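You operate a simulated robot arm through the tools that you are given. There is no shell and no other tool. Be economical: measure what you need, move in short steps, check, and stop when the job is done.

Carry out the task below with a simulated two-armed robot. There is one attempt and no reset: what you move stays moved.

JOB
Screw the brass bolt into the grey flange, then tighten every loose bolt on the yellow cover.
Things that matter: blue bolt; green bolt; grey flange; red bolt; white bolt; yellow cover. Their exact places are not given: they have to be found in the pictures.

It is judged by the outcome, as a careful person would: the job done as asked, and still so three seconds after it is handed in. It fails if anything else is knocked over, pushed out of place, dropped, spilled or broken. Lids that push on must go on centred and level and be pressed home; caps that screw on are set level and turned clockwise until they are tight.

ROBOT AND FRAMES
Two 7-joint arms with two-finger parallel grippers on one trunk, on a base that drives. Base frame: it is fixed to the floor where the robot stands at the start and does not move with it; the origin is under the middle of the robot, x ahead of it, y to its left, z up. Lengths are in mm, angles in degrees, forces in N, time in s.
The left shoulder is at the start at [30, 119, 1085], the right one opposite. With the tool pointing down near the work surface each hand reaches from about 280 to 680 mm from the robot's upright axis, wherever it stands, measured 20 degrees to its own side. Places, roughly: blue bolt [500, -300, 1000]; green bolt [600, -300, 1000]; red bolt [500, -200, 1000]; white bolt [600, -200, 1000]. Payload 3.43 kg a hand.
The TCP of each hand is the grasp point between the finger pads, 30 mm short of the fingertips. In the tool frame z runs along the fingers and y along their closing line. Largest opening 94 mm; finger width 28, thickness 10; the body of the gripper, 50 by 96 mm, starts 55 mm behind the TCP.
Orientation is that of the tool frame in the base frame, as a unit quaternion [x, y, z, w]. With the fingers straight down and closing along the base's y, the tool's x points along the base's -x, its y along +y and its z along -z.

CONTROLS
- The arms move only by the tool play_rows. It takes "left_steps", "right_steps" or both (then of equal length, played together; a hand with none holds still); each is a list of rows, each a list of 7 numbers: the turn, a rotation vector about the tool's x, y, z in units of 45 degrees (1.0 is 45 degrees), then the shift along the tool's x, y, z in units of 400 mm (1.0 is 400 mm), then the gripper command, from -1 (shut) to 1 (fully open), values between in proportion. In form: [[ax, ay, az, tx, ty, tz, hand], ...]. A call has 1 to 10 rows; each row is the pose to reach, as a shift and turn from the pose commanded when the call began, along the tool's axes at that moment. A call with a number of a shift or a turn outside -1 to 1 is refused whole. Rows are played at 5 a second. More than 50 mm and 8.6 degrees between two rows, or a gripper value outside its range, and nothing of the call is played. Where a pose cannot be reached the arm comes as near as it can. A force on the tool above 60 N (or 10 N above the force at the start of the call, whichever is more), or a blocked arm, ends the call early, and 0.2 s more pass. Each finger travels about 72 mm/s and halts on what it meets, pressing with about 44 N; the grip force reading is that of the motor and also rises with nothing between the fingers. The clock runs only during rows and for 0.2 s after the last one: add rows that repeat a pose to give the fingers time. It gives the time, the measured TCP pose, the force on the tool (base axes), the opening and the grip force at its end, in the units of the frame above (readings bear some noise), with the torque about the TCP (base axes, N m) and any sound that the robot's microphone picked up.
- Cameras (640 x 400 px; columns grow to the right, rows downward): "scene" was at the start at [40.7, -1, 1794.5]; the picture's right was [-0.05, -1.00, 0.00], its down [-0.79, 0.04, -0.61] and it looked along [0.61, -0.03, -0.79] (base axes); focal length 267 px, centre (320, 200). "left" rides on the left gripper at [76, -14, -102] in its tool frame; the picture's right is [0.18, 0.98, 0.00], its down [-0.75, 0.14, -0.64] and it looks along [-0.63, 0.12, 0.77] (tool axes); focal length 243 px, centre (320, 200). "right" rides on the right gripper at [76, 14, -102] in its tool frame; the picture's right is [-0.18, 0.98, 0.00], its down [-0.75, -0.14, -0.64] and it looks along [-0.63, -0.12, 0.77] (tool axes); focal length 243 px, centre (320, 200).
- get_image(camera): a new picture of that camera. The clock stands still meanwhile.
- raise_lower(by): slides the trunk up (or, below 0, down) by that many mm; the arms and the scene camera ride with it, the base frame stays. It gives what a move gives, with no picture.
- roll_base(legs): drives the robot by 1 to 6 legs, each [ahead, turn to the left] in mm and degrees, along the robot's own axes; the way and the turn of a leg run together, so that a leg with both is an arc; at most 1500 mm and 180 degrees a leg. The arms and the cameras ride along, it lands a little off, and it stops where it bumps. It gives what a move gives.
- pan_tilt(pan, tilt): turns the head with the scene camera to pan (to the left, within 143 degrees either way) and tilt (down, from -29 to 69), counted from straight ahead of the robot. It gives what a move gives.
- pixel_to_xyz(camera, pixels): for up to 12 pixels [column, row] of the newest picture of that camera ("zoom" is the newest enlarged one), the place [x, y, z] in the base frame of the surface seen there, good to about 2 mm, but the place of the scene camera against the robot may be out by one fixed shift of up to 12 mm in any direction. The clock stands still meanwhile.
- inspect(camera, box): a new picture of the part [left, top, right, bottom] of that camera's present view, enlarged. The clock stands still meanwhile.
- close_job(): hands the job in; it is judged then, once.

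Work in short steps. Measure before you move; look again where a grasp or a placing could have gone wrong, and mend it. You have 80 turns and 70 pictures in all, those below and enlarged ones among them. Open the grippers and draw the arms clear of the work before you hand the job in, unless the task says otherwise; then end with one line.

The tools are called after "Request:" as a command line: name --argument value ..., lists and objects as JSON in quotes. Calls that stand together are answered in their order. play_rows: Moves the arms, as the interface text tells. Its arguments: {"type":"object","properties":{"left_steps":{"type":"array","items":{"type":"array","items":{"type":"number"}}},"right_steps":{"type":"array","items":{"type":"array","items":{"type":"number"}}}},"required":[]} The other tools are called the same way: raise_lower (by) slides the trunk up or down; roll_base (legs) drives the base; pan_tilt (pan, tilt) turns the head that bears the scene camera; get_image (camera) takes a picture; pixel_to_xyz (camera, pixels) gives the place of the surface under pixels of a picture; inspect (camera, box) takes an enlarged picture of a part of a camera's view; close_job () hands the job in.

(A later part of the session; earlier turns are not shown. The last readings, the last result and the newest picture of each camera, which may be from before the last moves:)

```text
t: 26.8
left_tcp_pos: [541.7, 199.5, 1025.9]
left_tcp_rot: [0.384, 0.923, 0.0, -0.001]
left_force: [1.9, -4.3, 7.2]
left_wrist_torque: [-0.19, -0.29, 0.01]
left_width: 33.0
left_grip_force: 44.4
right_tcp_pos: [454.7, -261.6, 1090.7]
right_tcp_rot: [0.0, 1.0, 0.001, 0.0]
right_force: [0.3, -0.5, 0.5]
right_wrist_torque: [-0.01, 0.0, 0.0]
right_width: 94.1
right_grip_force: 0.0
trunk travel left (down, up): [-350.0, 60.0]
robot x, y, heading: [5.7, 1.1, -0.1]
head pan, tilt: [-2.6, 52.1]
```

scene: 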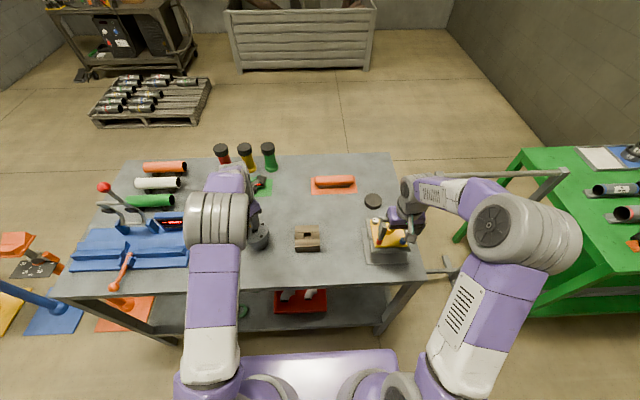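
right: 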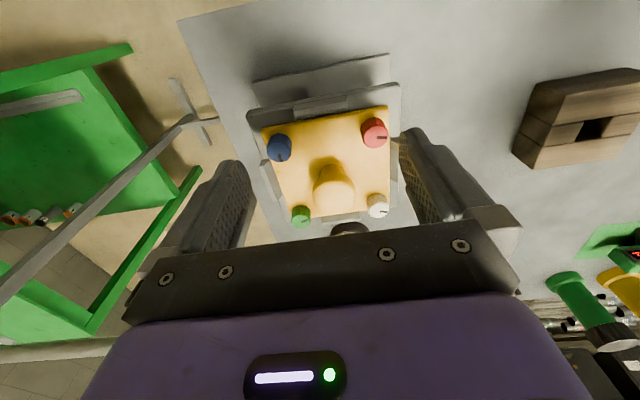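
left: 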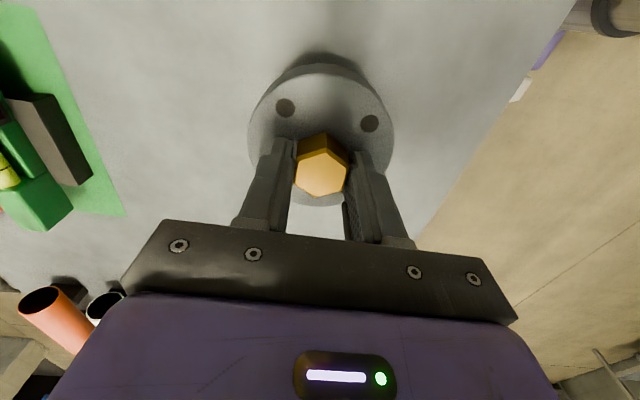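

Force is falling (28→19→7 N): the bolt is screwing in. I continue to +135° with a small feed of 0.4 mm per 45°.

Request:
play_rows --left_steps '[[0, 0, 0.17, 0, 0, 0.0002, -1], [0, 0, 0.34, 0, 0, 0.0004, -1], [0, 0, 0.5, 0, 0, 0.0006, -1], [0, 0, 0.67, 0, 0, 0.0008, -1], [0, 0, 0.84, 0, 0, 0.001, -1], [0, 0, 1, 0, 0, 0.001, -1], [0, 0, 1, 0, 0, 0.001, -1]]'

Request:
play_rows --left_steps '[[0, 0, 0.17, 0, 0, 0.0002, -1], [0, 0, 0.34, 0, 0, 0.0004, -1], [0, 0, 0.5, 0, 0, 0.0006, -1], [0, 0, 0.67, 0, 0, 0.0008, -1], [0, 0, 0.84, 0, 0, 0.001, -1], [0, 0, 1, 0, 0, 0.001, -1], [0, 0, 1, 0, 0, 0.001, -1]]'

Request:
inspect --camera "left" --box '[240, 70, 400, 210]'

Request:
pixel_to_xyz --camera "zoom" --pixels '[[320, 280], [340, 270], [300, 320], [360, 300], [355, 81], [320, 120]]'

```text
t: 28.4
left_tcp_pos: [541.5, 202.1, 1023.8]
left_tcp_rot: [0.707, 0.707, 0.0, 0.0]
left_force: [-1.1, 4.0, 0.6]
left_wrist_torque: [0.22, -0.01, -0.02]
left_width: 33.1
left_grip_force: 44.0
right_tcp_pos: [454.1, -260.7, 1089.0]
right_tcp_rot: [0.0, 1.0, 0.0, 0.0]
right_force: [0.2, 0.7, -0.4]
right_wrist_torque: [-0.01, 0.03, -0.01]
right_width: 93.8
right_grip_force: 0.0
trunk travel left (down, up): [-350.0, 60.0]
robot x, y, heading: [2.5, -2.0, 0.0]
head pan, tilt: [-2.6, 52.1]
```

```text
t: 30.0
left_tcp_pos: [542.2, 201.0, 1022.6]
left_tcp_rot: [0.924, 0.382, 0.0, 0.001]
left_force: [-1.3, 1.1, -2.1]
left_wrist_torque: [0.01, 0.06, -0.01]
left_width: 33.1
left_grip_force: 44.0
right_tcp_pos: [455.0, -260.6, 1090.3]
right_tcp_rot: [0.0, 1.0, 0.0, 0.0]
right_force: [-0.6, 0.2, -0.2]
right_wrist_torque: [-0.02, -0.02, 0.01]
right_width: 94.1
right_grip_force: 0.0
trunk travel left (down, up): [-350.0, 60.0]
robot x, y, heading: [2.2, 2.7, 0.1]
head pan, tilt: [-2.6, 52.1]
```

```text
2.86 times, centred on (320, 140) of left
```

zoom: 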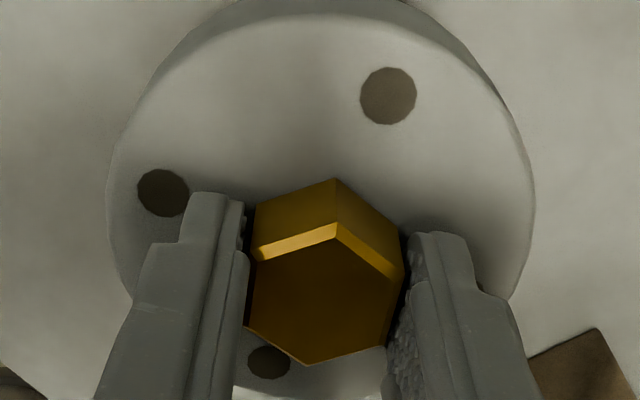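

```text
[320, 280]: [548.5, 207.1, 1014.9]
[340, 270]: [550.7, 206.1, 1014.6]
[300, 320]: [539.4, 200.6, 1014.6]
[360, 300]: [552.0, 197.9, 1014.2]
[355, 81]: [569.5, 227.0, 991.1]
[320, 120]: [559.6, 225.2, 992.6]
```

The bolt is now ≈1.6 mm lower after 180° and force is near zero. I release, raise 4 mm for finger clearance, and wind the left wrist back 240° (hex symmetry); meanwhile the right hand goes above the green bolt, computed at (549.3,-298), and pre-turns 120°.

Request:
play_rows --left_steps '[[0, 0, 0, 0, 0, 0, 0], [0, 0, 0, 0, 0, 0, 0.3], [0, 0, 0, 0, 0, -0.005, 0.3], [0, 0, 0, 0, 0, -0.01, 0.3], [0, 0, 0, 0, 0, -0.01, 0.3], [0, 0, 0, 0, 0, -0.01, 0.3]]' --right_steps '[[0, 0, 0, -0.05, -0.02, 0, 0.5], [0, 0, 0, -0.1, -0.04, 0, 0], [0, 0, 0, -0.15, -0.06, 0, 0], [0, 0, 0, -0.2, -0.08, 0, 0], [0, 0, 0, -0.2358, -0.0953, 0, 0], [0, 0, 0, -0.2358, -0.0953, 0, 0]]'

Request:
play_rows --left_steps '[[0, 0, -0.17, 0, 0, 0, 0.3], [0, 0, -0.34, 0, 0, 0, 0.3], [0, 0, -0.5, 0, 0, 0, 0.3], [0, 0, -0.67, 0, 0, 0, 0.3], [0, 0, -0.84, 0, 0, 0, 0.3], [0, 0, -1, 0, 0, 0, 0.3]]' --right_steps '[[0, 0, -0.17, 0, 0, 0, 0], [0, 0, -0.34, 0, 0, 0, 0], [0, 0, -0.5, 0, 0, 0, 0], [0, 0, -0.67, 0, 0, 0, 0], [0, 0, -0.84, 0, 0, 0, 0], [0, 0, -1, 0, 0, 0, 0]]'

Request:
play_rows --left_steps '[[0, 0, -0.17, 0, 0, 0, 0.3], [0, 0, -0.34, 0, 0, 0, 0.3], [0, 0, -0.5, 0, 0, 0, 0.3], [0, 0, -0.67, 0, 0, 0, 0.3], [0, 0, -0.84, 0, 0, 0, 0.3], [0, 0, -1, 0, 0, 0, 0.3]]' --right_steps '[[0, 0, -0.17, 0, 0, 0, 0], [0, 0, -0.34, 0, 0, 0, 0], [0, 0, -0.5, 0, 0, 0, 0], [0, 0, -0.67, 0, 0, 0, 0], [0, 0, -0.84, 0, 0, 0, 0], [0, 0, -1, 0, 0, 0, 0]]'

Request:
play_rows --left_steps '[[0, 0, -0.17, 0, 0, 0, 0.3], [0, 0, -0.34, 0, 0, 0, 0.3], [0, 0, -0.5, 0, 0, 0, 0.3], [0, 0, -0.67, 0, 0, 0, 0.3], [0, 0, -0.84, 0, 0, 0, 0.3], [0, 0, -1, 0, 0, 0, 0.3]]' --right_steps '[[0, 0, -0.17, 0, 0, 0, 0], [0, 0, -0.34, 0, 0, 0, 0], [0, 0, -0.5, 0, 0, 0, 0], [0, 0, -0.6667, 0, 0, 0, 0], [0, 0, -0.6667, 0, 0, 0, 0], [0, 0, -0.6667, 0, 0, 0, 0]]'

Request:
play_rows --left_steps '[[0, 0, -0.17, 0, 0, 0, 0.3], [0, 0, -0.34, 0, 0, 0, 0.3], [0, 0, -0.5, 0, 0, 0, 0.3], [0, 0, -0.67, 0, 0, 0, 0.3], [0, 0, -0.84, 0, 0, 0, 0.3], [0, 0, -1, 0, 0, 0, 0.3]]'

Request:
play_rows --left_steps '[[0, 0, -0.17, 0, 0, 0, 0.3], [0, 0, -0.34, 0, 0, 0, 0.3], [0, 0, -0.5, 0, 0, 0, 0.3], [0, 0, -0.67, 0, 0, 0, 0.3], [0, 0, -0.84, 0, 0, 0, 0.3], [0, 0, -1, 0, 0, 0, 0.3]]'

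Request:
play_rows --left_steps '[[0, 0, -0.17, 0, 0, 0, 0.3], [0, 0, -0.3333, 0, 0, 0, 0.3], [0, 0, -0.3333, 0, 0, 0, 0.3]]'

Request:
get_image --camera "left"

Request:
get_image --camera "right"

```text
t: 31.4
left_tcp_pos: [541.6, 201.1, 1027.1]
left_tcp_rot: [0.923, 0.384, 0.0, 0.0]
left_force: [-0.3, -0.3, -0.1]
left_wrist_torque: [0.01, 0.0, -0.01]
left_width: 61.2
left_grip_force: 0.1
right_tcp_pos: [548.4, -299.8, 1090.9]
right_tcp_rot: [0.0, 1.0, -0.001, 0.0]
right_force: [0.1, 0.3, 0.6]
right_wrist_torque: [-0.02, -0.03, 0.02]
right_width: 46.9
right_grip_force: 0.1
trunk travel left (down, up): [-350.0, 60.0]
robot x, y, heading: [-0.3, 0.7, 0.1]
head pan, tilt: [-2.6, 52.1]
```

```text
t: 32.8
left_tcp_pos: [542.9, 201.7, 1027.8]
left_tcp_rot: [0.707, 0.708, 0.0, 0.0]
left_force: [-0.5, -0.4, 0.8]
left_wrist_torque: [-0.03, -0.02, -0.01]
left_width: 60.8
left_grip_force: 0.0
right_tcp_pos: [548.9, -300.4, 1090.1]
right_tcp_rot: [-0.384, 0.923, -0.001, 0.0]
right_force: [0.2, -0.6, 0.5]
right_wrist_torque: [0.01, -0.02, 0.0]
right_width: 47.1
right_grip_force: 0.1
trunk travel left (down, up): [-350.0, 60.0]
robot x, y, heading: [-1.4, 0.3, -0.0]
head pan, tilt: [-2.6, 52.1]
```

```text
t: 34.2
left_tcp_pos: [543.1, 201.0, 1027.4]
left_tcp_rot: [0.382, 0.924, -0.001, 0.0]
left_force: [-0.7, -0.2, -1.1]
left_wrist_torque: [0.0, -0.01, -0.01]
left_width: 61.1
left_grip_force: 0.1
right_tcp_pos: [548.5, -298.0, 1090.8]
right_tcp_rot: [0.708, -0.706, -0.001, 0.001]
right_force: [-0.3, 0.2, 1.4]
right_wrist_torque: [0.01, -0.03, 0.03]
right_width: 47.0
right_grip_force: 0.0
trunk travel left (down, up): [-350.0, 60.0]
robot x, y, heading: [-0.7, 1.7, -0.1]
head pan, tilt: [-2.6, 52.1]
```

```text
t: 35.6
left_tcp_pos: [542.0, 200.0, 1028.3]
left_tcp_rot: [0.0, 1.0, 0.0, 0.001]
left_force: [0.6, -0.5, -0.3]
left_wrist_torque: [-0.04, -0.03, 0.04]
left_width: 60.9
left_grip_force: 0.0
right_tcp_pos: [548.3, -299.3, 1090.4]
right_tcp_rot: [0.866, -0.499, -0.001, 0.0]
right_force: [-0.1, -0.2, -0.2]
right_wrist_torque: [0.01, -0.02, -0.03]
right_width: 46.8
right_grip_force: 0.0
trunk travel left (down, up): [-350.0, 60.0]
robot x, y, heading: [-2.0, -1.8, 0.1]
head pan, tilt: [-2.6, 52.1]
```

```text
t: 37.0
left_tcp_pos: [543.4, 201.2, 1027.7]
left_tcp_rot: [-0.384, 0.924, 0.0, 0.001]
left_force: [0.2, 0.0, -0.5]
left_wrist_torque: [0.01, -0.02, 0.01]
left_width: 61.0
left_grip_force: 0.1
right_tcp_pos: [548.0, -299.3, 1090.1]
right_tcp_rot: [0.867, -0.499, 0.0, 0.0]
right_force: [-0.4, -0.3, -0.3]
right_wrist_torque: [-0.02, 0.0, 0.03]
right_width: 46.9
right_grip_force: 0.1
trunk travel left (down, up): [-350.0, 60.0]
robot x, y, heading: [2.2, -1.0, -0.1]
head pan, tilt: [-2.6, 52.1]
```

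```text
t: 38.4
left_tcp_pos: [542.9, 201.6, 1027.9]
left_tcp_rot: [0.708, -0.706, 0.0, 0.0]
left_force: [0.2, 0.3, 0.0]
left_wrist_torque: [0.01, 0.02, -0.02]
left_width: 61.0
left_grip_force: 0.0
right_tcp_pos: [548.6, -298.9, 1090.5]
right_tcp_rot: [0.866, -0.501, 0.001, 0.0]
right_force: [-0.2, -0.8, 0.0]
right_wrist_torque: [0.0, 0.0, -0.03]
right_width: 47.0
right_grip_force: 0.0
trunk travel left (down, up): [-350.0, 60.0]
robot x, y, heading: [0.9, 0.6, 0.0]
head pan, tilt: [-2.6, 52.1]
```

```text
t: 39.2
left_tcp_pos: [541.9, 201.9, 1027.7]
left_tcp_rot: [0.794, -0.608, 0.0, 0.0]
left_force: [-0.2, 0.5, 0.2]
left_wrist_torque: [0.0, -0.03, 0.0]
left_width: 61.0
left_grip_force: 0.1
right_tcp_pos: [548.3, -299.0, 1090.5]
right_tcp_rot: [0.866, -0.5, 0.0, 0.0]
right_force: [0.7, 0.3, -0.4]
right_wrist_torque: [0.0, 0.0, -0.01]
right_width: 47.1
right_grip_force: 0.1
trunk travel left (down, up): [-350.0, 60.0]
robot x, y, heading: [0.8, -0.5, -0.1]
head pan, tilt: [-2.6, 52.1]
```

```text
36 pictures are left
```

left: 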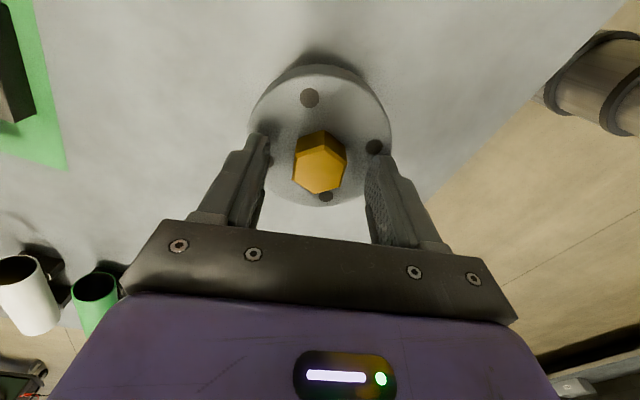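

```text
35 pictures are left
```

right: 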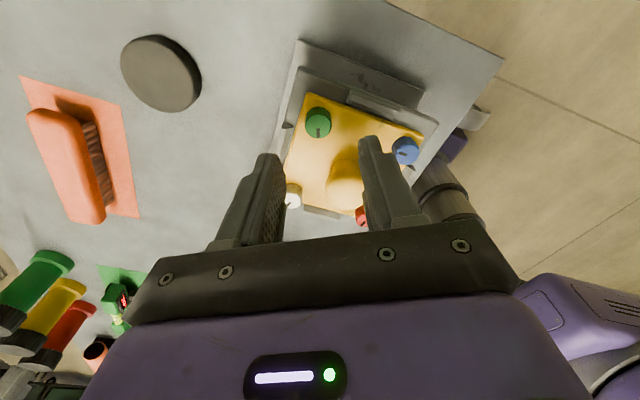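

Left fingers straddle the hex with flats parallel. I close the left gripper and turn 45° with a small feed; and zoom the right view on the green bolt.

Request:
play_rows --left_steps '[[0, 0, 0, 0, 0, 0, -1], [0, 0, 0, 0, 0, 0, -1], [0, 0, 0, 0, 0, 0, -1], [0, 0, 0, 0, 0, 0, -1], [0, 0, 0, 0, 0, 0, -1]]'

Request:
play_rows --left_steps '[[0, 0, 0.17, 0, 0, 0.0002, -1], [0, 0, 0.34, 0, 0, 0.0004, -1], [0, 0, 0.5, 0, 0, 0.0006, -1], [0, 0, 0.67, 0, 0, 0.0008, -1], [0, 0, 0.84, 0, 0, 0.001, -1], [0, 0, 1, 0, 0, 0.001, -1]]'

Request:
play_rows --left_steps '[[0, 0, 0.17, 0, 0, 0.0002, -1], [0, 0, 0.34, 0, 0, 0.0004, -1], [0, 0, 0.5, 0, 0, 0.0006, -1], [0, 0, 0.67, 0, 0, 0.0008, -1], [0, 0, 0.84, 0, 0, 0.001, -1], [0, 0, 1, 0, 0, 0.001, -1]]'

Request:
inspect --camera "right" --box '[260, 80, 380, 180]'

Request:
pixel_to_xyz --camera "right" --pixels '[[310, 126], [318, 126], [326, 125], [318, 120], [318, 133], [404, 150], [293, 200], [330, 150], [300, 170]]'

```text
t: 40.4
left_tcp_pos: [542.8, 200.7, 1026.6]
left_tcp_rot: [0.794, -0.608, 0.0, 0.0]
left_force: [2.5, 0.0, 1.3]
left_wrist_torque: [0.04, -0.17, 0.02]
left_width: 33.1
left_grip_force: 44.0
right_tcp_pos: [548.8, -299.5, 1089.6]
right_tcp_rot: [0.866, -0.501, 0.001, -0.001]
right_force: [0.1, -0.6, -0.4]
right_wrist_torque: [0.0, 0.03, 0.02]
right_width: 47.0
right_grip_force: 0.1
trunk travel left (down, up): [-350.0, 60.0]
robot x, y, heading: [2.6, -0.0, -0.1]
head pan, tilt: [-2.6, 52.1]
```

```text
t: 41.8
left_tcp_pos: [543.6, 201.5, 1027.9]
left_tcp_rot: [-0.498, 0.867, 0.0, 0.0]
left_force: [1.3, 1.1, -0.6]
left_wrist_torque: [-0.03, -0.06, 0.0]
left_width: 33.1
left_grip_force: 43.8
right_tcp_pos: [549.5, -299.2, 1091.1]
right_tcp_rot: [0.866, -0.5, 0.0, -0.001]
right_force: [0.4, -0.2, 0.7]
right_wrist_torque: [-0.03, 0.0, -0.01]
right_width: 47.0
right_grip_force: 0.1
trunk travel left (down, up): [-350.0, 60.0]
robot x, y, heading: [1.8, -0.0, 0.1]
head pan, tilt: [-2.6, 52.1]
```

```text
t: 43.2
left_tcp_pos: [541.9, 200.7, 1027.8]
left_tcp_rot: [-0.13, 0.992, 0.0, 0.001]
left_force: [0.8, 0.1, 0.1]
left_wrist_torque: [0.03, -0.06, 0.1]
left_width: 33.1
left_grip_force: 43.5
right_tcp_pos: [548.5, -298.4, 1090.4]
right_tcp_rot: [0.866, -0.5, 0.0, 0.0]
right_force: [-0.4, 0.8, 0.6]
right_wrist_torque: [0.05, -0.01, 0.04]
right_width: 47.0
right_grip_force: 0.0
trunk travel left (down, up): [-350.0, 60.0]
robot x, y, heading: [1.3, -3.1, -0.1]
head pan, tilt: [-2.6, 52.1]
```

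```text
4.00 times, centred on (320, 130) of right
```

zoom: 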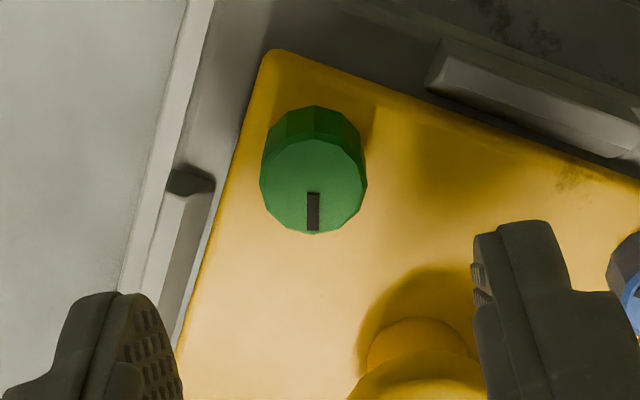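

```text
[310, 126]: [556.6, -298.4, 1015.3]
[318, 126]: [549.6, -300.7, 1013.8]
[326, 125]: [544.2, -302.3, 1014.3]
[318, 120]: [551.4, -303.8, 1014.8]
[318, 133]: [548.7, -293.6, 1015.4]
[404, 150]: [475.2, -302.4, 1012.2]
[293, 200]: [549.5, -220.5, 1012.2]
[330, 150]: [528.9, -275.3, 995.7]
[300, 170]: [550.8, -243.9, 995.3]
```

Green's top face centre is (318,127), i.e. ≈(549.8,-299.9), so the right hand needs a 1.8 mm nudge. I lower it and grip while the left continues turning.

Request:
play_rows --left_steps '[[0, 0, 0.17, 0, 0, 0.0002, -1], [0, 0, 0.34, 0, 0, 0.0004, -1], [0, 0, 0.5, 0, 0, 0.0006, -1], [0, 0, 0.67, 0, 0, 0.0008, -1], [0, 0, 0.84, 0, 0, 0.001, -1], [0, 0, 1, 0, 0, 0.001, -1]]' --right_steps '[[0, 0, 0, 0.0045, 0, 0.03, 0], [0, 0, 0, 0.0045, 0, 0.06, 0], [0, 0, 0, 0.0045, 0, 0.09, 0], [0, 0, 0, 0.0045, 0, 0.12, 0], [0, 0, 0, 0.0045, 0, 0.15, 0], [0, 0, 0, 0.0045, 0, 0.15, 0]]'

Request:
play_rows --left_steps '[[0, 0, 0.17, 0, 0, 0.0002, -1], [0, 0, 0.34, 0, 0, 0.0004, -1], [0, 0, 0.5, 0, 0, 0.0006, -1], [0, 0, 0.67, 0, 0, 0.0008, -1], [0, 0, 0.84, 0, 0, 0.001, -1], [0, 0, 1, 0, 0, 0.001, -1]]' --right_steps '[[0, 0, 0, 0, 0, 0, -1], [0, 0, 0, 0, 0, 0, -1], [0, 0, 0, 0, 0, 0, -1], [0, 0, 0, 0, 0, 0, -1], [0, 0, 0, 0, 0, 0, -1], [0, 0, 0, 0, 0, 0, -1]]'

Request:
inspect --camera "left" --box '[240, 70, 400, 210]'

Request:
pixel_to_xyz --camera "zoom" --pixels '[[320, 280], [340, 270], [300, 310], [350, 290], [320, 110], [420, 180]]'

Request:
inspect --camera "right" --box '[240, 80, 400, 220]'

```text
t: 44.6
left_tcp_pos: [542.8, 201.4, 1027.3]
left_tcp_rot: [0.26, 0.966, 0.0, 0.0]
left_force: [-0.8, -1.1, -0.1]
left_wrist_torque: [-0.06, 0.09, 0.08]
left_width: 32.7
left_grip_force: 44.5
right_tcp_pos: [550.0, -301.6, 1031.4]
right_tcp_rot: [0.866, -0.5, 0.0, 0.0]
right_force: [0.3, -0.4, -0.6]
right_wrist_torque: [0.02, 0.03, 0.03]
right_width: 47.1
right_grip_force: 0.0
trunk travel left (down, up): [-350.0, 60.0]
robot x, y, heading: [-1.5, 0.5, 0.3]
head pan, tilt: [-2.6, 52.1]
```

```text
t: 46.0
left_tcp_pos: [542.7, 200.1, 1028.4]
left_tcp_rot: [0.61, 0.793, -0.001, 0.0]
left_force: [-1.4, -1.3, 7.9]
left_wrist_torque: [-0.1, 0.2, 0.19]
left_width: 33.3
left_grip_force: 43.9
right_tcp_pos: [550.1, -299.8, 1029.4]
right_tcp_rot: [0.866, -0.5, 0.0, -0.001]
right_force: [7.8, 2.8, -0.2]
right_wrist_torque: [-0.08, -0.33, 0.0]
right_width: 19.5
right_grip_force: 43.8
trunk travel left (down, up): [-350.0, 60.0]
robot x, y, heading: [-1.1, -0.6, 0.1]
head pan, tilt: [-2.6, 52.1]
```

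```text
2.86 times, centred on (320, 140) of left
```

zoom: 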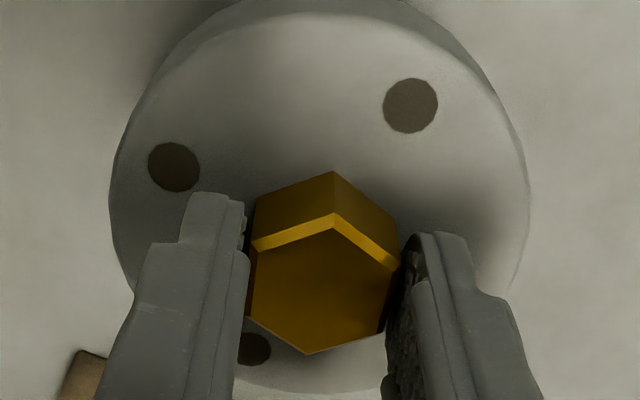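

```text
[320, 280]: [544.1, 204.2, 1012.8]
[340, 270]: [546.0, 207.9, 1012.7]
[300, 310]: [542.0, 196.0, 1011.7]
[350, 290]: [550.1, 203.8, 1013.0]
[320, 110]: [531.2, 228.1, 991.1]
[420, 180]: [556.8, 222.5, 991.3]
```

```text
2.86 times, centred on (320, 150) of right
```

zoom: 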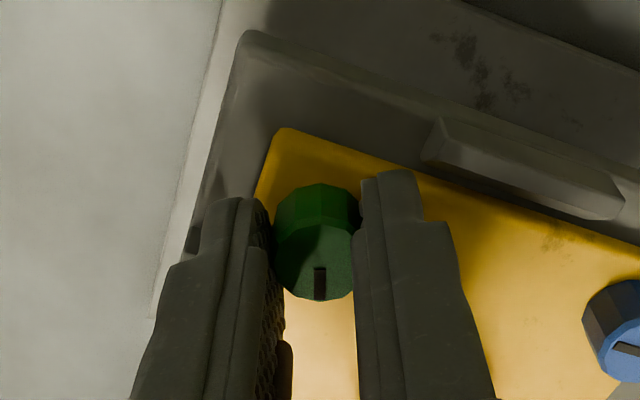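

Brass head top is now ~1012.5 (nearly seated), torque rising. Green is gripped (19.5 mm). I turn both another 45° clockwise without feed.

Request:
play_rows --left_steps '[[0, 0, 0.17, 0, 0, 0, -1], [0, 0, 0.34, 0, 0, 0, -1], [0, 0, 0.5, 0, 0, 0, -1], [0, 0, 0.67, 0, 0, 0, -1], [0, 0, 0.84, 0, 0, 0, -1], [0, 0, 1, 0, 0, 0, -1]]' --right_steps '[[0, 0, 0.17, 0, -0.001, 0, -1], [0, 0, 0.34, 0, -0.001, 0, -1], [0, 0, 0.5, 0, -0.001, 0, -1], [0, 0, 0.67, 0, -0.001, 0, -1], [0, 0, 0.84, 0, -0.001, 0, -1], [0, 0, 1, 0, -0.001, 0, -1]]'

Request:
inspect --camera "left" --box '[240, 70, 400, 210]'

Request:
inspect --camera "right" --box '[240, 80, 400, 220]'

```text
t: 47.4
left_tcp_pos: [543.2, 201.0, 1027.5]
left_tcp_rot: [0.866, 0.5, 0.001, -0.001]
left_force: [0.8, 0.0, 14.5]
left_wrist_torque: [-0.13, 0.09, 0.28]
left_width: 33.0
left_grip_force: 44.0
right_tcp_pos: [549.4, -300.3, 1030.5]
right_tcp_rot: [-0.608, 0.794, 0.0, 0.0]
right_force: [4.3, 1.3, -1.4]
right_wrist_torque: [-0.21, -0.28, 0.02]
right_width: 19.6
right_grip_force: 43.7
trunk travel left (down, up): [-350.0, 60.0]
robot x, y, heading: [3.2, -2.0, 0.2]
head pan, tilt: [-2.6, 52.1]
```

```text
2.86 times, centred on (320, 140) of left
```

zoom: 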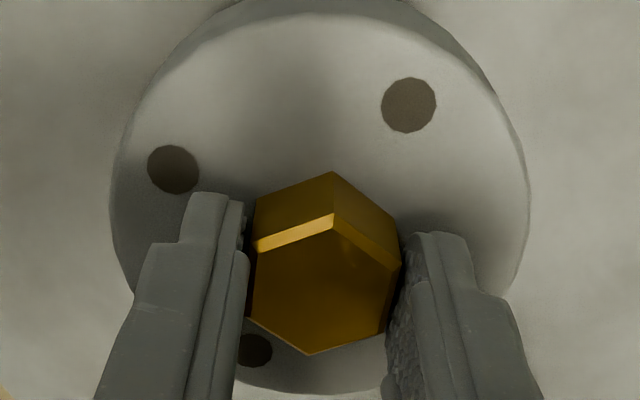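

```text
2.86 times, centred on (320, 150) of right
```

zoom: 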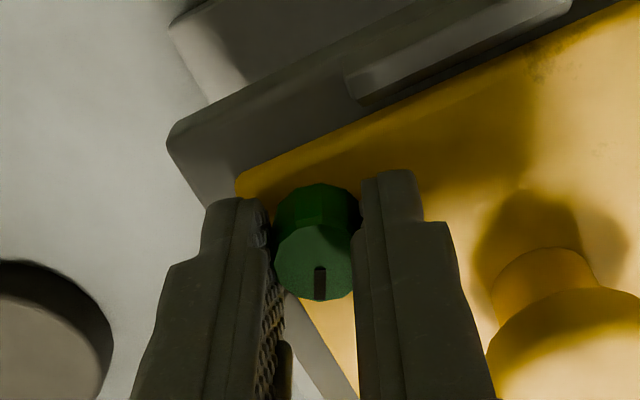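

In the left zooms the hole pattern stayed fixed relative to the hand over the last 45° — the bolt is seated (head top 20.5 mm above the flange = head height) and the flange itself now turns with it. I press down 2 mm more to add table friction while turning, to snug it; green rotates with the gripper at low torque (it's loose), so I keep turning it.

Request:
play_rows --left_steps '[[0, 0, 0, 0, 0, 0.0025, -1], [0, 0, 0, 0, 0, 0.005, -1], [0, 0, 0.17, 0, 0, 0.005, -1], [0, 0, 0.34, 0, 0, 0.005, -1], [0, 0, 0.5, 0, 0, 0.005, -1], [0, 0, 0.5, 0, 0, 0.005, -1]]' --right_steps '[[0, 0, 0.17, 0, 0, 0.0002, -1], [0, 0, 0.34, 0, 0, 0.0004, -1], [0, 0, 0.5, 0, 0, 0.0006, -1], [0, 0, 0.67, 0, 0, 0.0006, -1], [0, 0, 0.84, 0, 0, 0.0006, -1], [0, 0, 1, 0, 0, 0.0006, -1]]'

Request:
inspect --camera "left" --box '[240, 70, 400, 210]'

```text
t: 48.8
left_tcp_pos: [543.0, 199.9, 1025.2]
left_tcp_rot: [0.948, 0.32, 0.0, 0.0]
left_force: [-3.7, -2.2, 26.4]
left_wrist_torque: [-0.16, -0.04, 0.03]
left_width: 32.8
left_grip_force: 43.8
right_tcp_pos: [548.3, -300.2, 1030.1]
right_tcp_rot: [-0.258, 0.966, 0.001, -0.002]
right_force: [3.0, 6.4, -15.1]
right_wrist_torque: [0.08, -0.51, 0.06]
right_width: 19.7
right_grip_force: 43.6
trunk travel left (down, up): [-350.0, 60.0]
robot x, y, heading: [0.6, 1.3, 0.1]
head pan, tilt: [-2.6, 52.1]
```

```text
2.86 times, centred on (320, 140) of left
```

zoom: 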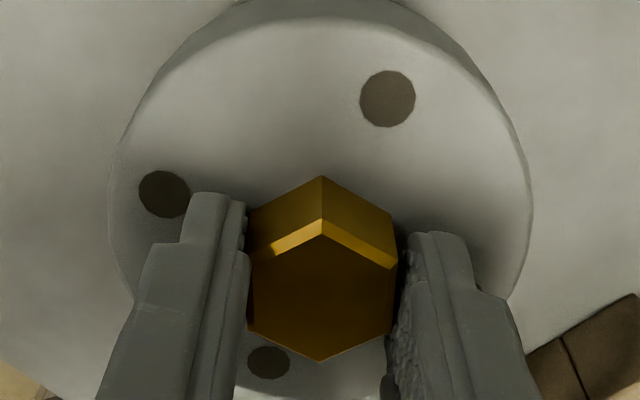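

The hex has begun slipping in the pads (vertex moved from 333 to 320) and the flange hardly drags now: the bolt is tight. I release the left and raise it clear. Green pulled the hand down 15 N, so I feed 1 mm with the next turn.

Request:
play_rows --left_steps '[[0, 0, 0, 0, 0, 0, 0], [0, 0, 0, 0, 0, 0, 0.5], [0, 0, 0, 0, 0, 0, 0.5], [0, 0, 0, 0, 0, -0.05, 0.5], [0, 0, 0, 0, 0, -0.1, 0.5], [0, 0, 0, 0, 0, -0.2, 0.5], [0, 0, 0, 0, 0, -0.2, 0.5]]' --right_steps '[[0, 0, 0, 0, 0, 0.0025, -1], [0, 0, 0.17, 0, 0, 0.0025, -1], [0, 0, 0.34, 0, 0, 0.0025, -1], [0, 0, 0.5, 0, 0, 0.003, -1], [0, 0, 0.67, 0, 0, 0.003, -1], [0, 0, 0.84, 0, 0, 0.0035, -1], [0, 0, 1, 0, 0, 0.0035, -1]]'

Request:
inspect --camera "right" --box '[240, 80, 400, 220]'

Request:
pixel_to_xyz --camera "zoom" --pixels '[[310, 250], [320, 245], [330, 250], [310, 280]]'

Request:
get_image --camera "left"

Request:
pixel_to_xyz --camera "left" --pixels '[[318, 108], [310, 104], [326, 104], [318, 112], [280, 80], [360, 80]]'

```text
t: 50.4
left_tcp_pos: [543.3, 201.0, 1104.3]
left_tcp_rot: [0.947, 0.321, 0.0, 0.0]
left_force: [0.1, -0.6, -0.2]
left_wrist_torque: [0.01, 0.04, 0.04]
left_width: 70.4
left_grip_force: 0.0
right_tcp_pos: [551.3, -299.6, 1029.3]
right_tcp_rot: [0.131, 0.991, 0.001, 0.001]
right_force: [0.9, 1.7, 0.1]
right_wrist_torque: [-0.15, 0.11, 0.33]
right_width: 19.3
right_grip_force: 44.5
trunk travel left (down, up): [-350.0, 60.0]
robot x, y, heading: [-1.3, 0.3, -0.3]
head pan, tilt: [-2.6, 52.1]
```

```text
2.86 times, centred on (320, 150) of right
```

zoom: 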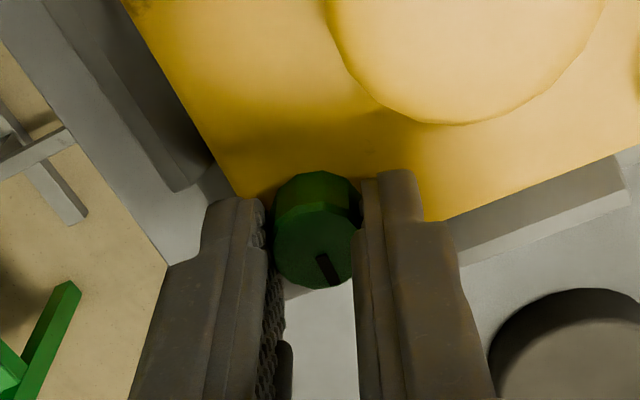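

```text
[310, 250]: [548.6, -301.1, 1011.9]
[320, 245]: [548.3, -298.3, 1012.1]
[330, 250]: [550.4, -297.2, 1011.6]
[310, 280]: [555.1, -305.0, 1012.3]
```

```text
27 pictures are left
```

left: 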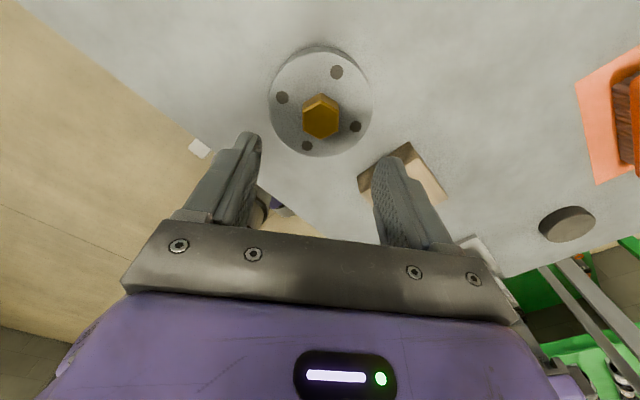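

```text
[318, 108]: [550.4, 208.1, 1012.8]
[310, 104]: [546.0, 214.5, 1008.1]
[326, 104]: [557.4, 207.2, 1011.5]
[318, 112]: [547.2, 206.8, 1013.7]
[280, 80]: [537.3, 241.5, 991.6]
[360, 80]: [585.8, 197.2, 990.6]
```

Green slipped in the grip with 0.33 N·m torque and its top dropped to 1012: tight. I release it, lift, and go to white with the closing line across the dome direction; also zoom on the seated brass bolt.

Request:
play_rows --right_steps '[[0, 0, 0, 0, 0, 0, -0.3], [0, 0, 0, 0, 0, 0, -0.1], [0, 0, 0, 0, 0, 0, 0], [0, 0, 0, 0, 0, -0.05, 0], [0, 0, 0, 0, 0, -0.1, 0], [0, 0, 0, 0, 0, -0.15, 0], [0, 0, 0, 0, 0, -0.15, 0]]'

Request:
play_rows --right_steps '[[0, 0, -0.17, 0, 0, 0, 0], [0, 0, -0.34, 0, 0, 0, 0], [0, 0, -0.5, 0, 0, 0, 0], [0, 0, -0.67, 0, 0, 0, 0], [0, 0, -0.84, 0, 0, 0, 0], [0, 0, -1, 0, 0, 0, 0]]'

Request:
play_rows --right_steps '[[0, 0, -0.17, 0, 0, 0, 0], [0, 0, -0.3333, 0, 0, 0, 0], [0, 0, -0.3333, 0, 0, 0, 0]]'

Request:
play_rows --right_steps '[[0, 0, 0, -0.045, 0.045, 0, 0], [0, 0, 0, -0.09, 0.09, 0, 0], [0, 0, 0, -0.1388, 0.142, 0, 0], [0, 0, 0, -0.1388, 0.142, 0, 0]]'

Request:
inspect --camera "left" --box '[260, 40, 380, 165]'

Request:
inspect --camera "right" --box '[240, 40, 400, 200]'

Request:
pixel_to_xyz --camera "zoom" --pixels '[[320, 200], [320, 210], [310, 220], [330, 215], [315, 190], [330, 230]]'

```text
t: 52.0
left_tcp_pos: [544.2, 200.6, 1103.8]
left_tcp_rot: [0.947, 0.321, 0.001, 0.0]
left_force: [-1.2, 0.1, -0.5]
left_wrist_torque: [0.04, 0.0, 0.03]
left_width: 70.4
left_grip_force: 0.0
right_tcp_pos: [549.3, -300.1, 1087.7]
right_tcp_rot: [0.13, 0.992, 0.0, 0.0]
right_force: [-0.2, 0.4, -0.1]
right_wrist_torque: [-0.03, 0.03, 0.01]
right_width: 46.9
right_grip_force: 0.1
trunk travel left (down, up): [-350.0, 60.0]
robot x, y, heading: [1.4, -0.9, 0.1]
head pan, tilt: [-2.6, 52.1]
```

```text
t: 53.4
left_tcp_pos: [543.6, 200.5, 1103.9]
left_tcp_rot: [0.947, 0.321, 0.0, 0.0]
left_force: [-0.5, 0.3, 0.2]
left_wrist_torque: [-0.03, 0.0, 0.03]
left_width: 70.7
left_grip_force: 0.1
right_tcp_pos: [550.0, -300.1, 1089.1]
right_tcp_rot: [-0.261, 0.965, 0.0, 0.0]
right_force: [0.2, -0.1, 0.7]
right_wrist_torque: [0.01, 0.03, -0.03]
right_width: 46.5
right_grip_force: 0.0
trunk travel left (down, up): [-350.0, 60.0]
robot x, y, heading: [-0.8, 3.4, 0.3]
head pan, tilt: [-2.6, 52.1]
```

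```text
t: 54.2
left_tcp_pos: [543.5, 200.7, 1104.7]
left_tcp_rot: [0.947, 0.321, 0.001, 0.0]
left_force: [-0.3, -0.1, 0.1]
left_wrist_torque: [-0.02, 0.02, 0.02]
left_width: 70.6
left_grip_force: 0.1
right_tcp_pos: [549.6, -299.7, 1089.3]
right_tcp_rot: [-0.384, 0.923, 0.0, 0.0]
right_force: [-0.5, 1.0, 0.0]
right_wrist_torque: [-0.05, 0.04, 0.01]
right_width: 46.8
right_grip_force: 0.0
trunk travel left (down, up): [-350.0, 60.0]
robot x, y, heading: [1.5, 0.8, 0.1]
head pan, tilt: [-2.6, 52.1]
```

```text
t: 55.2
left_tcp_pos: [543.3, 199.4, 1104.5]
left_tcp_rot: [0.947, 0.321, 0.0, 0.0]
left_force: [0.7, -0.4, -0.3]
left_wrist_torque: [0.0, -0.01, 0.0]
left_width: 70.3
left_grip_force: 0.0
right_tcp_pos: [548.7, -221.4, 1089.6]
right_tcp_rot: [-0.383, 0.924, 0.0, 0.001]
right_force: [0.5, -0.1, 0.1]
right_wrist_torque: [0.02, 0.02, 0.0]
right_width: 46.7
right_grip_force: 0.1
trunk travel left (down, up): [-350.0, 60.0]
robot x, y, heading: [0.5, 0.8, 0.0]
head pan, tilt: [-2.6, 52.1]
```

```text
3.20 times, centred on (320, 102) of left
```

zoom: 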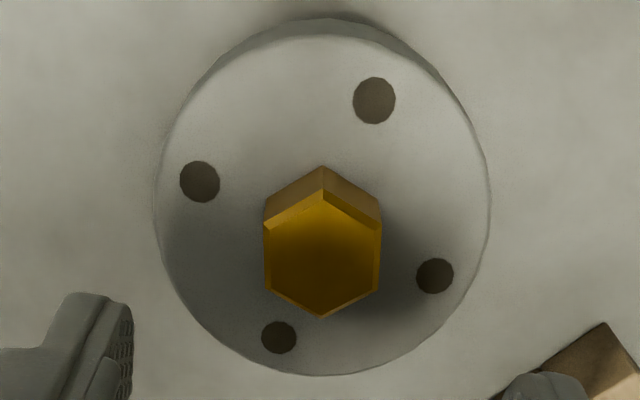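

```text
2.50 times, centred on (320, 120) of right
```

zoom: 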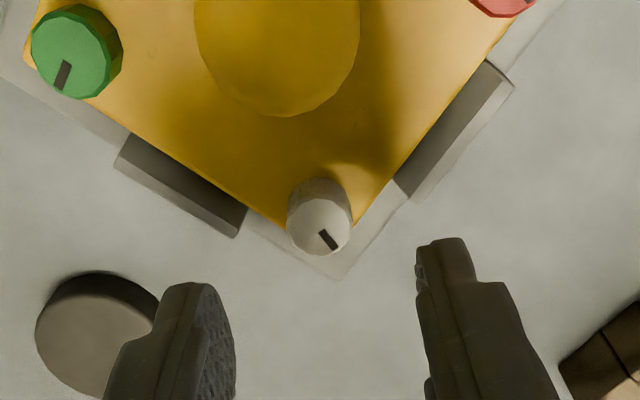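

```text
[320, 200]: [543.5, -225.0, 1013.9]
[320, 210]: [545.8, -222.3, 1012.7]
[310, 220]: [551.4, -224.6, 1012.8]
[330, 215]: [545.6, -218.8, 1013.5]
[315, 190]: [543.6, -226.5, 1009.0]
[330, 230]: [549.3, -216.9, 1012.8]
```

The brass bolt looks seated and level. White's top centre is ≈(550,-220.5), under the hand; I lower, grip and turn 45° to test it.

Request:
play_rows --right_steps '[[0, 0, 0, -0.0005, 0, 0.05, 0], [0, 0, 0, -0.0005, 0, 0.1, 0], [0, 0, 0, -0.0005, 0, 0.13, 0], [0, 0, 0, -0.0005, 0, 0.15, 0], [0, 0, 0, -0.0005, 0, 0.15, 0], [0, 0, 0, -0.0005, 0, 0.15, -1], [0, 0, 0, -0.0005, 0, 0.15, -1], [0, 0, 0, -0.0005, 0, 0.15, -1], [0, 0, 0, -0.0005, 0, 0.15, -1]]'

Request:
play_rows --right_steps '[[0, 0, 0.17, 0, 0, 0.0002, -1], [0, 0, 0.34, 0, 0, 0.0004, -1], [0, 0, 0.5, 0, 0, 0.0006, -1], [0, 0, 0.67, 0, 0, 0.0008, -1], [0, 0, 0.84, 0, 0, 0.001, -1], [0, 0, 1, 0, 0, 0.001, -1]]'

Request:
inspect --camera "right" --box '[240, 80, 400, 220]'

Request:
pixel_to_xyz --camera "zoom" --pixels '[[310, 250], [320, 245], [330, 250], [310, 275]]'

```text
t: 57.2
left_tcp_pos: [542.7, 200.9, 1104.2]
left_tcp_rot: [0.947, 0.322, -0.001, 0.0]
left_force: [0.0, 0.3, -0.6]
left_wrist_torque: [0.0, -0.02, 0.04]
left_width: 70.2
left_grip_force: 0.0
right_tcp_pos: [548.6, -221.6, 1028.1]
right_tcp_rot: [-0.382, 0.924, 0.0, 0.0]
right_force: [2.4, -2.7, -0.1]
right_wrist_torque: [-0.1, -0.2, 0.02]
right_width: 19.9
right_grip_force: 43.8
trunk travel left (down, up): [-350.0, 60.0]
robot x, y, heading: [-0.7, -0.8, -0.0]
head pan, tilt: [-2.6, 52.1]
```

```text
t: 58.6
left_tcp_pos: [544.3, 200.1, 1104.8]
left_tcp_rot: [0.947, 0.321, 0.0, 0.0]
left_force: [-0.7, -0.2, 0.0]
left_wrist_torque: [0.01, 0.0, 0.01]
left_width: 70.9
left_grip_force: 0.0
right_tcp_pos: [548.4, -219.8, 1027.2]
right_tcp_rot: [0.001, 1.0, 0.0, -0.002]
right_force: [-0.3, 1.6, 0.9]
right_wrist_torque: [-0.1, -0.29, 0.02]
right_width: 19.8
right_grip_force: 43.9
trunk travel left (down, up): [-350.0, 60.0]
robot x, y, heading: [-0.6, 1.1, 0.3]
head pan, tilt: [-2.6, 52.1]
```

```text
2.86 times, centred on (320, 150) of right
```

zoom: 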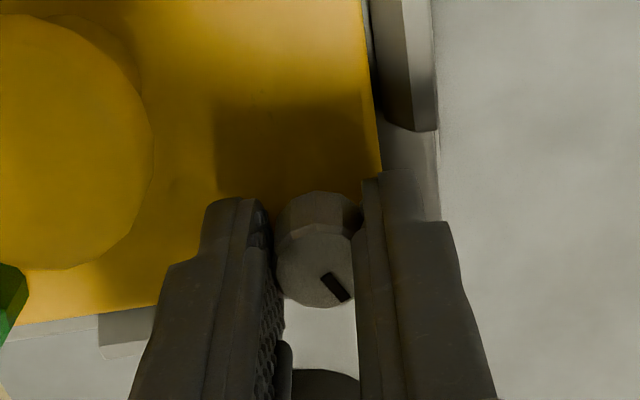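

```text
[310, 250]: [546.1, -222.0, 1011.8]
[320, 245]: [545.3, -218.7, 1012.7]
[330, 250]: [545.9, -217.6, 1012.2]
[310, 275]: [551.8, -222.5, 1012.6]
```

White turned with the hand at almost no torque: loose. I go on turning 90° more with the same feed.

Request:
play_rows --right_steps '[[0, 0, 0.17, 0, 0, 0.0002, -1], [0, 0, 0.34, 0, 0, 0.0004, -1], [0, 0, 0.5, 0, 0, 0.0006, -1], [0, 0, 0.67, 0, 0, 0.0008, -1], [0, 0, 0.84, 0, 0, 0.001, -1], [0, 0, 1, 0, 0, 0.001, -1]]'

Request:
play_rows --right_steps '[[0, 0, 0.17, 0, 0, 0.0002, -1], [0, 0, 0.34, 0, 0, 0.0004, -1], [0, 0, 0.5, 0, 0, 0.0006, -1], [0, 0, 0.67, 0, 0, 0.0008, -1], [0, 0, 0.84, 0, 0, 0.001, -1], [0, 0, 1, 0, 0, 0.001, -1]]'

Request:
inspect --camera "right" --box '[240, 80, 400, 220]'

Request:
pixel_to_xyz --camera "zoom" --pixels '[[310, 250], [320, 245], [330, 250], [310, 275]]'

```text
t: 60.0
left_tcp_pos: [544.2, 201.0, 1104.3]
left_tcp_rot: [0.947, 0.321, 0.0, 0.0]
left_force: [0.3, 0.8, -1.2]
left_wrist_torque: [-0.02, -0.03, 0.05]
left_width: 70.4
left_grip_force: 0.1
right_tcp_pos: [549.7, -220.2, 1028.3]
right_tcp_rot: [0.384, 0.923, -0.001, 0.0]
right_force: [0.6, 3.3, -0.6]
right_wrist_torque: [0.19, -0.02, 0.33]
right_width: 19.4
right_grip_force: 44.3
trunk travel left (down, up): [-350.0, 60.0]
robot x, y, heading: [3.5, 2.2, -0.0]
head pan, tilt: [-2.6, 52.1]
```

```text
t: 61.4
left_tcp_pos: [543.4, 202.0, 1104.7]
left_tcp_rot: [0.947, 0.321, -0.001, 0.0]
left_force: [0.1, 0.1, -0.1]
left_wrist_torque: [0.02, -0.01, 0.0]
left_width: 70.4
left_grip_force: 0.1
right_tcp_pos: [551.7, -218.9, 1029.6]
right_tcp_rot: [0.708, 0.706, 0.002, 0.001]
right_force: [8.7, 4.4, 2.5]
right_wrist_torque: [0.04, -0.45, 0.36]
right_width: 19.6
right_grip_force: 43.3
trunk travel left (down, up): [-350.0, 60.0]
robot x, y, heading: [1.3, 0.7, 0.3]
head pan, tilt: [-2.6, 52.1]
```

```text
2.86 times, centred on (320, 150) of right
```

zoom: 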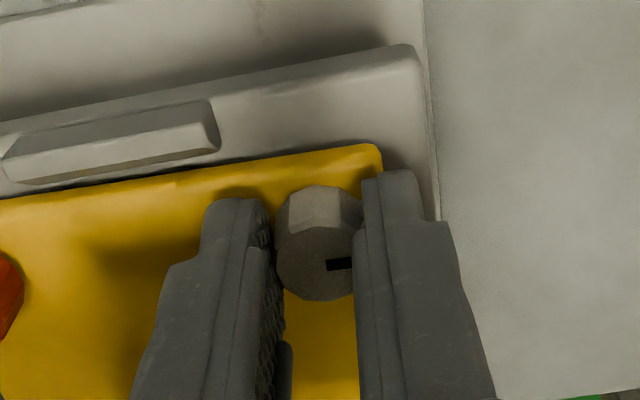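

```text
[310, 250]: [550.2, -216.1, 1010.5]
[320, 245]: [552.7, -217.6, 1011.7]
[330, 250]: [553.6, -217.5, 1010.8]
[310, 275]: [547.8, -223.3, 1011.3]
```

White slipped at 0.33–0.36 N·m with its mark now pointing +x, the same as blue's mark, at z≈1011: tight; so blue (mark +x, low) is already tight, and red (mark +y) is loose. I release white, lift, unwind 90° and go over red at ≈(471.5,-219.6).

Request:
play_rows --right_steps '[[0, 0, 0, 0, 0, 0, -0.3], [0, 0, 0, 0, 0, 0, -0.1], [0, 0, 0, 0, 0, 0, 0], [0, 0, 0, 0, 0, -0.05, 0], [0, 0, 0, 0, 0, -0.1, 0], [0, 0, 0, 0, 0, -0.15, 0], [0, 0, 0, 0, 0, -0.15, 0]]'

Request:
play_rows --right_steps '[[0, 0, -0.17, 0, 0, 0, 0], [0, 0, -0.34, 0, 0, 0, 0], [0, 0, -0.5, 0, 0, 0, 0], [0, 0, -0.67, 0, 0, 0, 0], [0, 0, -0.84, 0, 0, 0, 0], [0, 0, -1, 0, 0, 0, 0]]'

Request:
play_rows --right_steps '[[0, 0, -0.17, 0, 0, 0, 0], [0, 0, -0.34, 0, 0, 0, 0], [0, 0, -0.5, 0, 0, 0, 0], [0, 0, -0.67, 0, 0, 0, 0], [0, 0, -0.84, 0, 0, 0, 0], [0, 0, -1, 0, 0, 0, 0]]'

Request:
play_rows --right_steps '[[0, 0, 0, 0.07, 0.0008, 0, 0], [0, 0, 0, 0.14, 0.0008, 0, 0], [0, 0, 0, 0.1955, 0.0008, 0, 0], [0, 0, 0, 0.1955, 0.0008, 0, 0]]'

Request:
get_image --camera "right"

Request:
inspect --camera "right" --box '[200, 60, 400, 220]'

```text
t: 63.0
left_tcp_pos: [544.2, 200.2, 1103.5]
left_tcp_rot: [0.947, 0.321, 0.0, 0.0]
left_force: [-0.4, 0.1, 0.0]
left_wrist_torque: [0.01, 0.0, 0.01]
left_width: 70.4
left_grip_force: 0.0
right_tcp_pos: [548.6, -218.6, 1088.1]
right_tcp_rot: [0.707, 0.707, 0.0, 0.0]
right_force: [0.6, 0.1, -0.9]
right_wrist_torque: [-0.01, -0.01, -0.01]
right_width: 47.1
right_grip_force: 0.1
trunk travel left (down, up): [-350.0, 60.0]
robot x, y, heading: [0.3, -1.9, -0.0]
head pan, tilt: [-2.6, 52.1]
```

```text
t: 64.4
left_tcp_pos: [542.2, 200.1, 1103.5]
left_tcp_rot: [0.947, 0.322, 0.001, 0.0]
left_force: [-0.1, 0.3, -0.2]
left_wrist_torque: [0.04, 0.0, -0.03]
left_width: 70.4
left_grip_force: 0.2
right_tcp_pos: [548.3, -220.5, 1087.4]
right_tcp_rot: [0.381, 0.925, 0.0, 0.0]
right_force: [-0.4, 1.0, 0.0]
right_wrist_torque: [0.01, -0.01, 0.02]
right_width: 47.0
right_grip_force: 0.0
trunk travel left (down, up): [-350.0, 60.0]
robot x, y, heading: [-1.2, 0.6, -0.1]
head pan, tilt: [-2.6, 52.1]
```

```text
t: 65.8
left_tcp_pos: [542.4, 200.3, 1104.5]
left_tcp_rot: [0.947, 0.322, 0.0, 0.0]
left_force: [-0.3, -0.2, -0.5]
left_wrist_torque: [0.0, -0.01, -0.01]
left_width: 70.5
left_grip_force: 0.0
right_tcp_pos: [549.4, -220.0, 1087.2]
right_tcp_rot: [-0.001, 1.0, -0.001, 0.0]
right_force: [-0.9, 0.2, -0.2]
right_wrist_torque: [-0.01, 0.05, 0.03]
right_width: 47.1
right_grip_force: 0.1
trunk travel left (down, up): [-350.0, 60.0]
robot x, y, heading: [-2.0, -1.3, 0.2]
head pan, tilt: [-2.6, 52.1]
```

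```text
t: 66.8
left_tcp_pos: [543.7, 200.2, 1103.9]
left_tcp_rot: [0.947, 0.322, 0.0, 0.0]
left_force: [0.4, 0.3, -0.2]
left_wrist_torque: [-0.01, 0.03, 0.02]
left_width: 70.5
left_grip_force: 0.1
right_tcp_pos: [470.6, -220.4, 1087.7]
right_tcp_rot: [0.0, 1.0, 0.0, 0.0]
right_force: [-0.1, 0.4, -0.1]
right_wrist_torque: [0.0, -0.01, -0.02]
right_width: 46.9
right_grip_force: 0.0
trunk travel left (down, up): [-350.0, 60.0]
robot x, y, heading: [-1.8, -0.5, -0.0]
head pan, tilt: [-2.6, 52.1]
```

```text
22 pictures are left
```

right: 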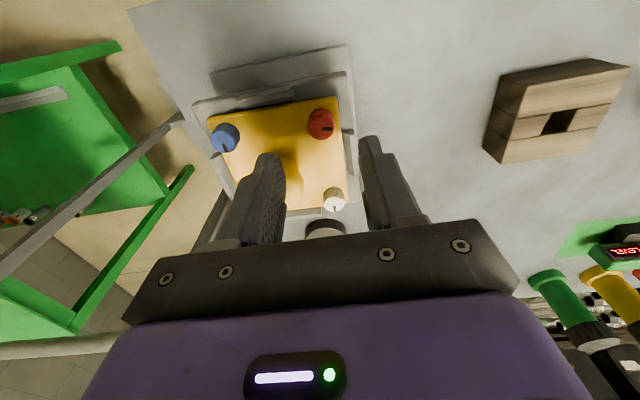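

```text
2.50 times, centred on (300, 140) of right
```

zoom: 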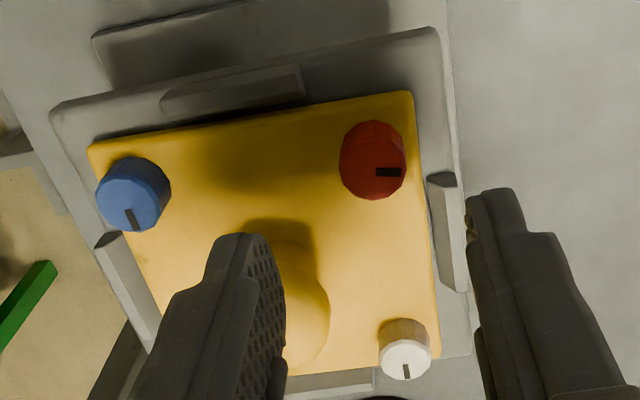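

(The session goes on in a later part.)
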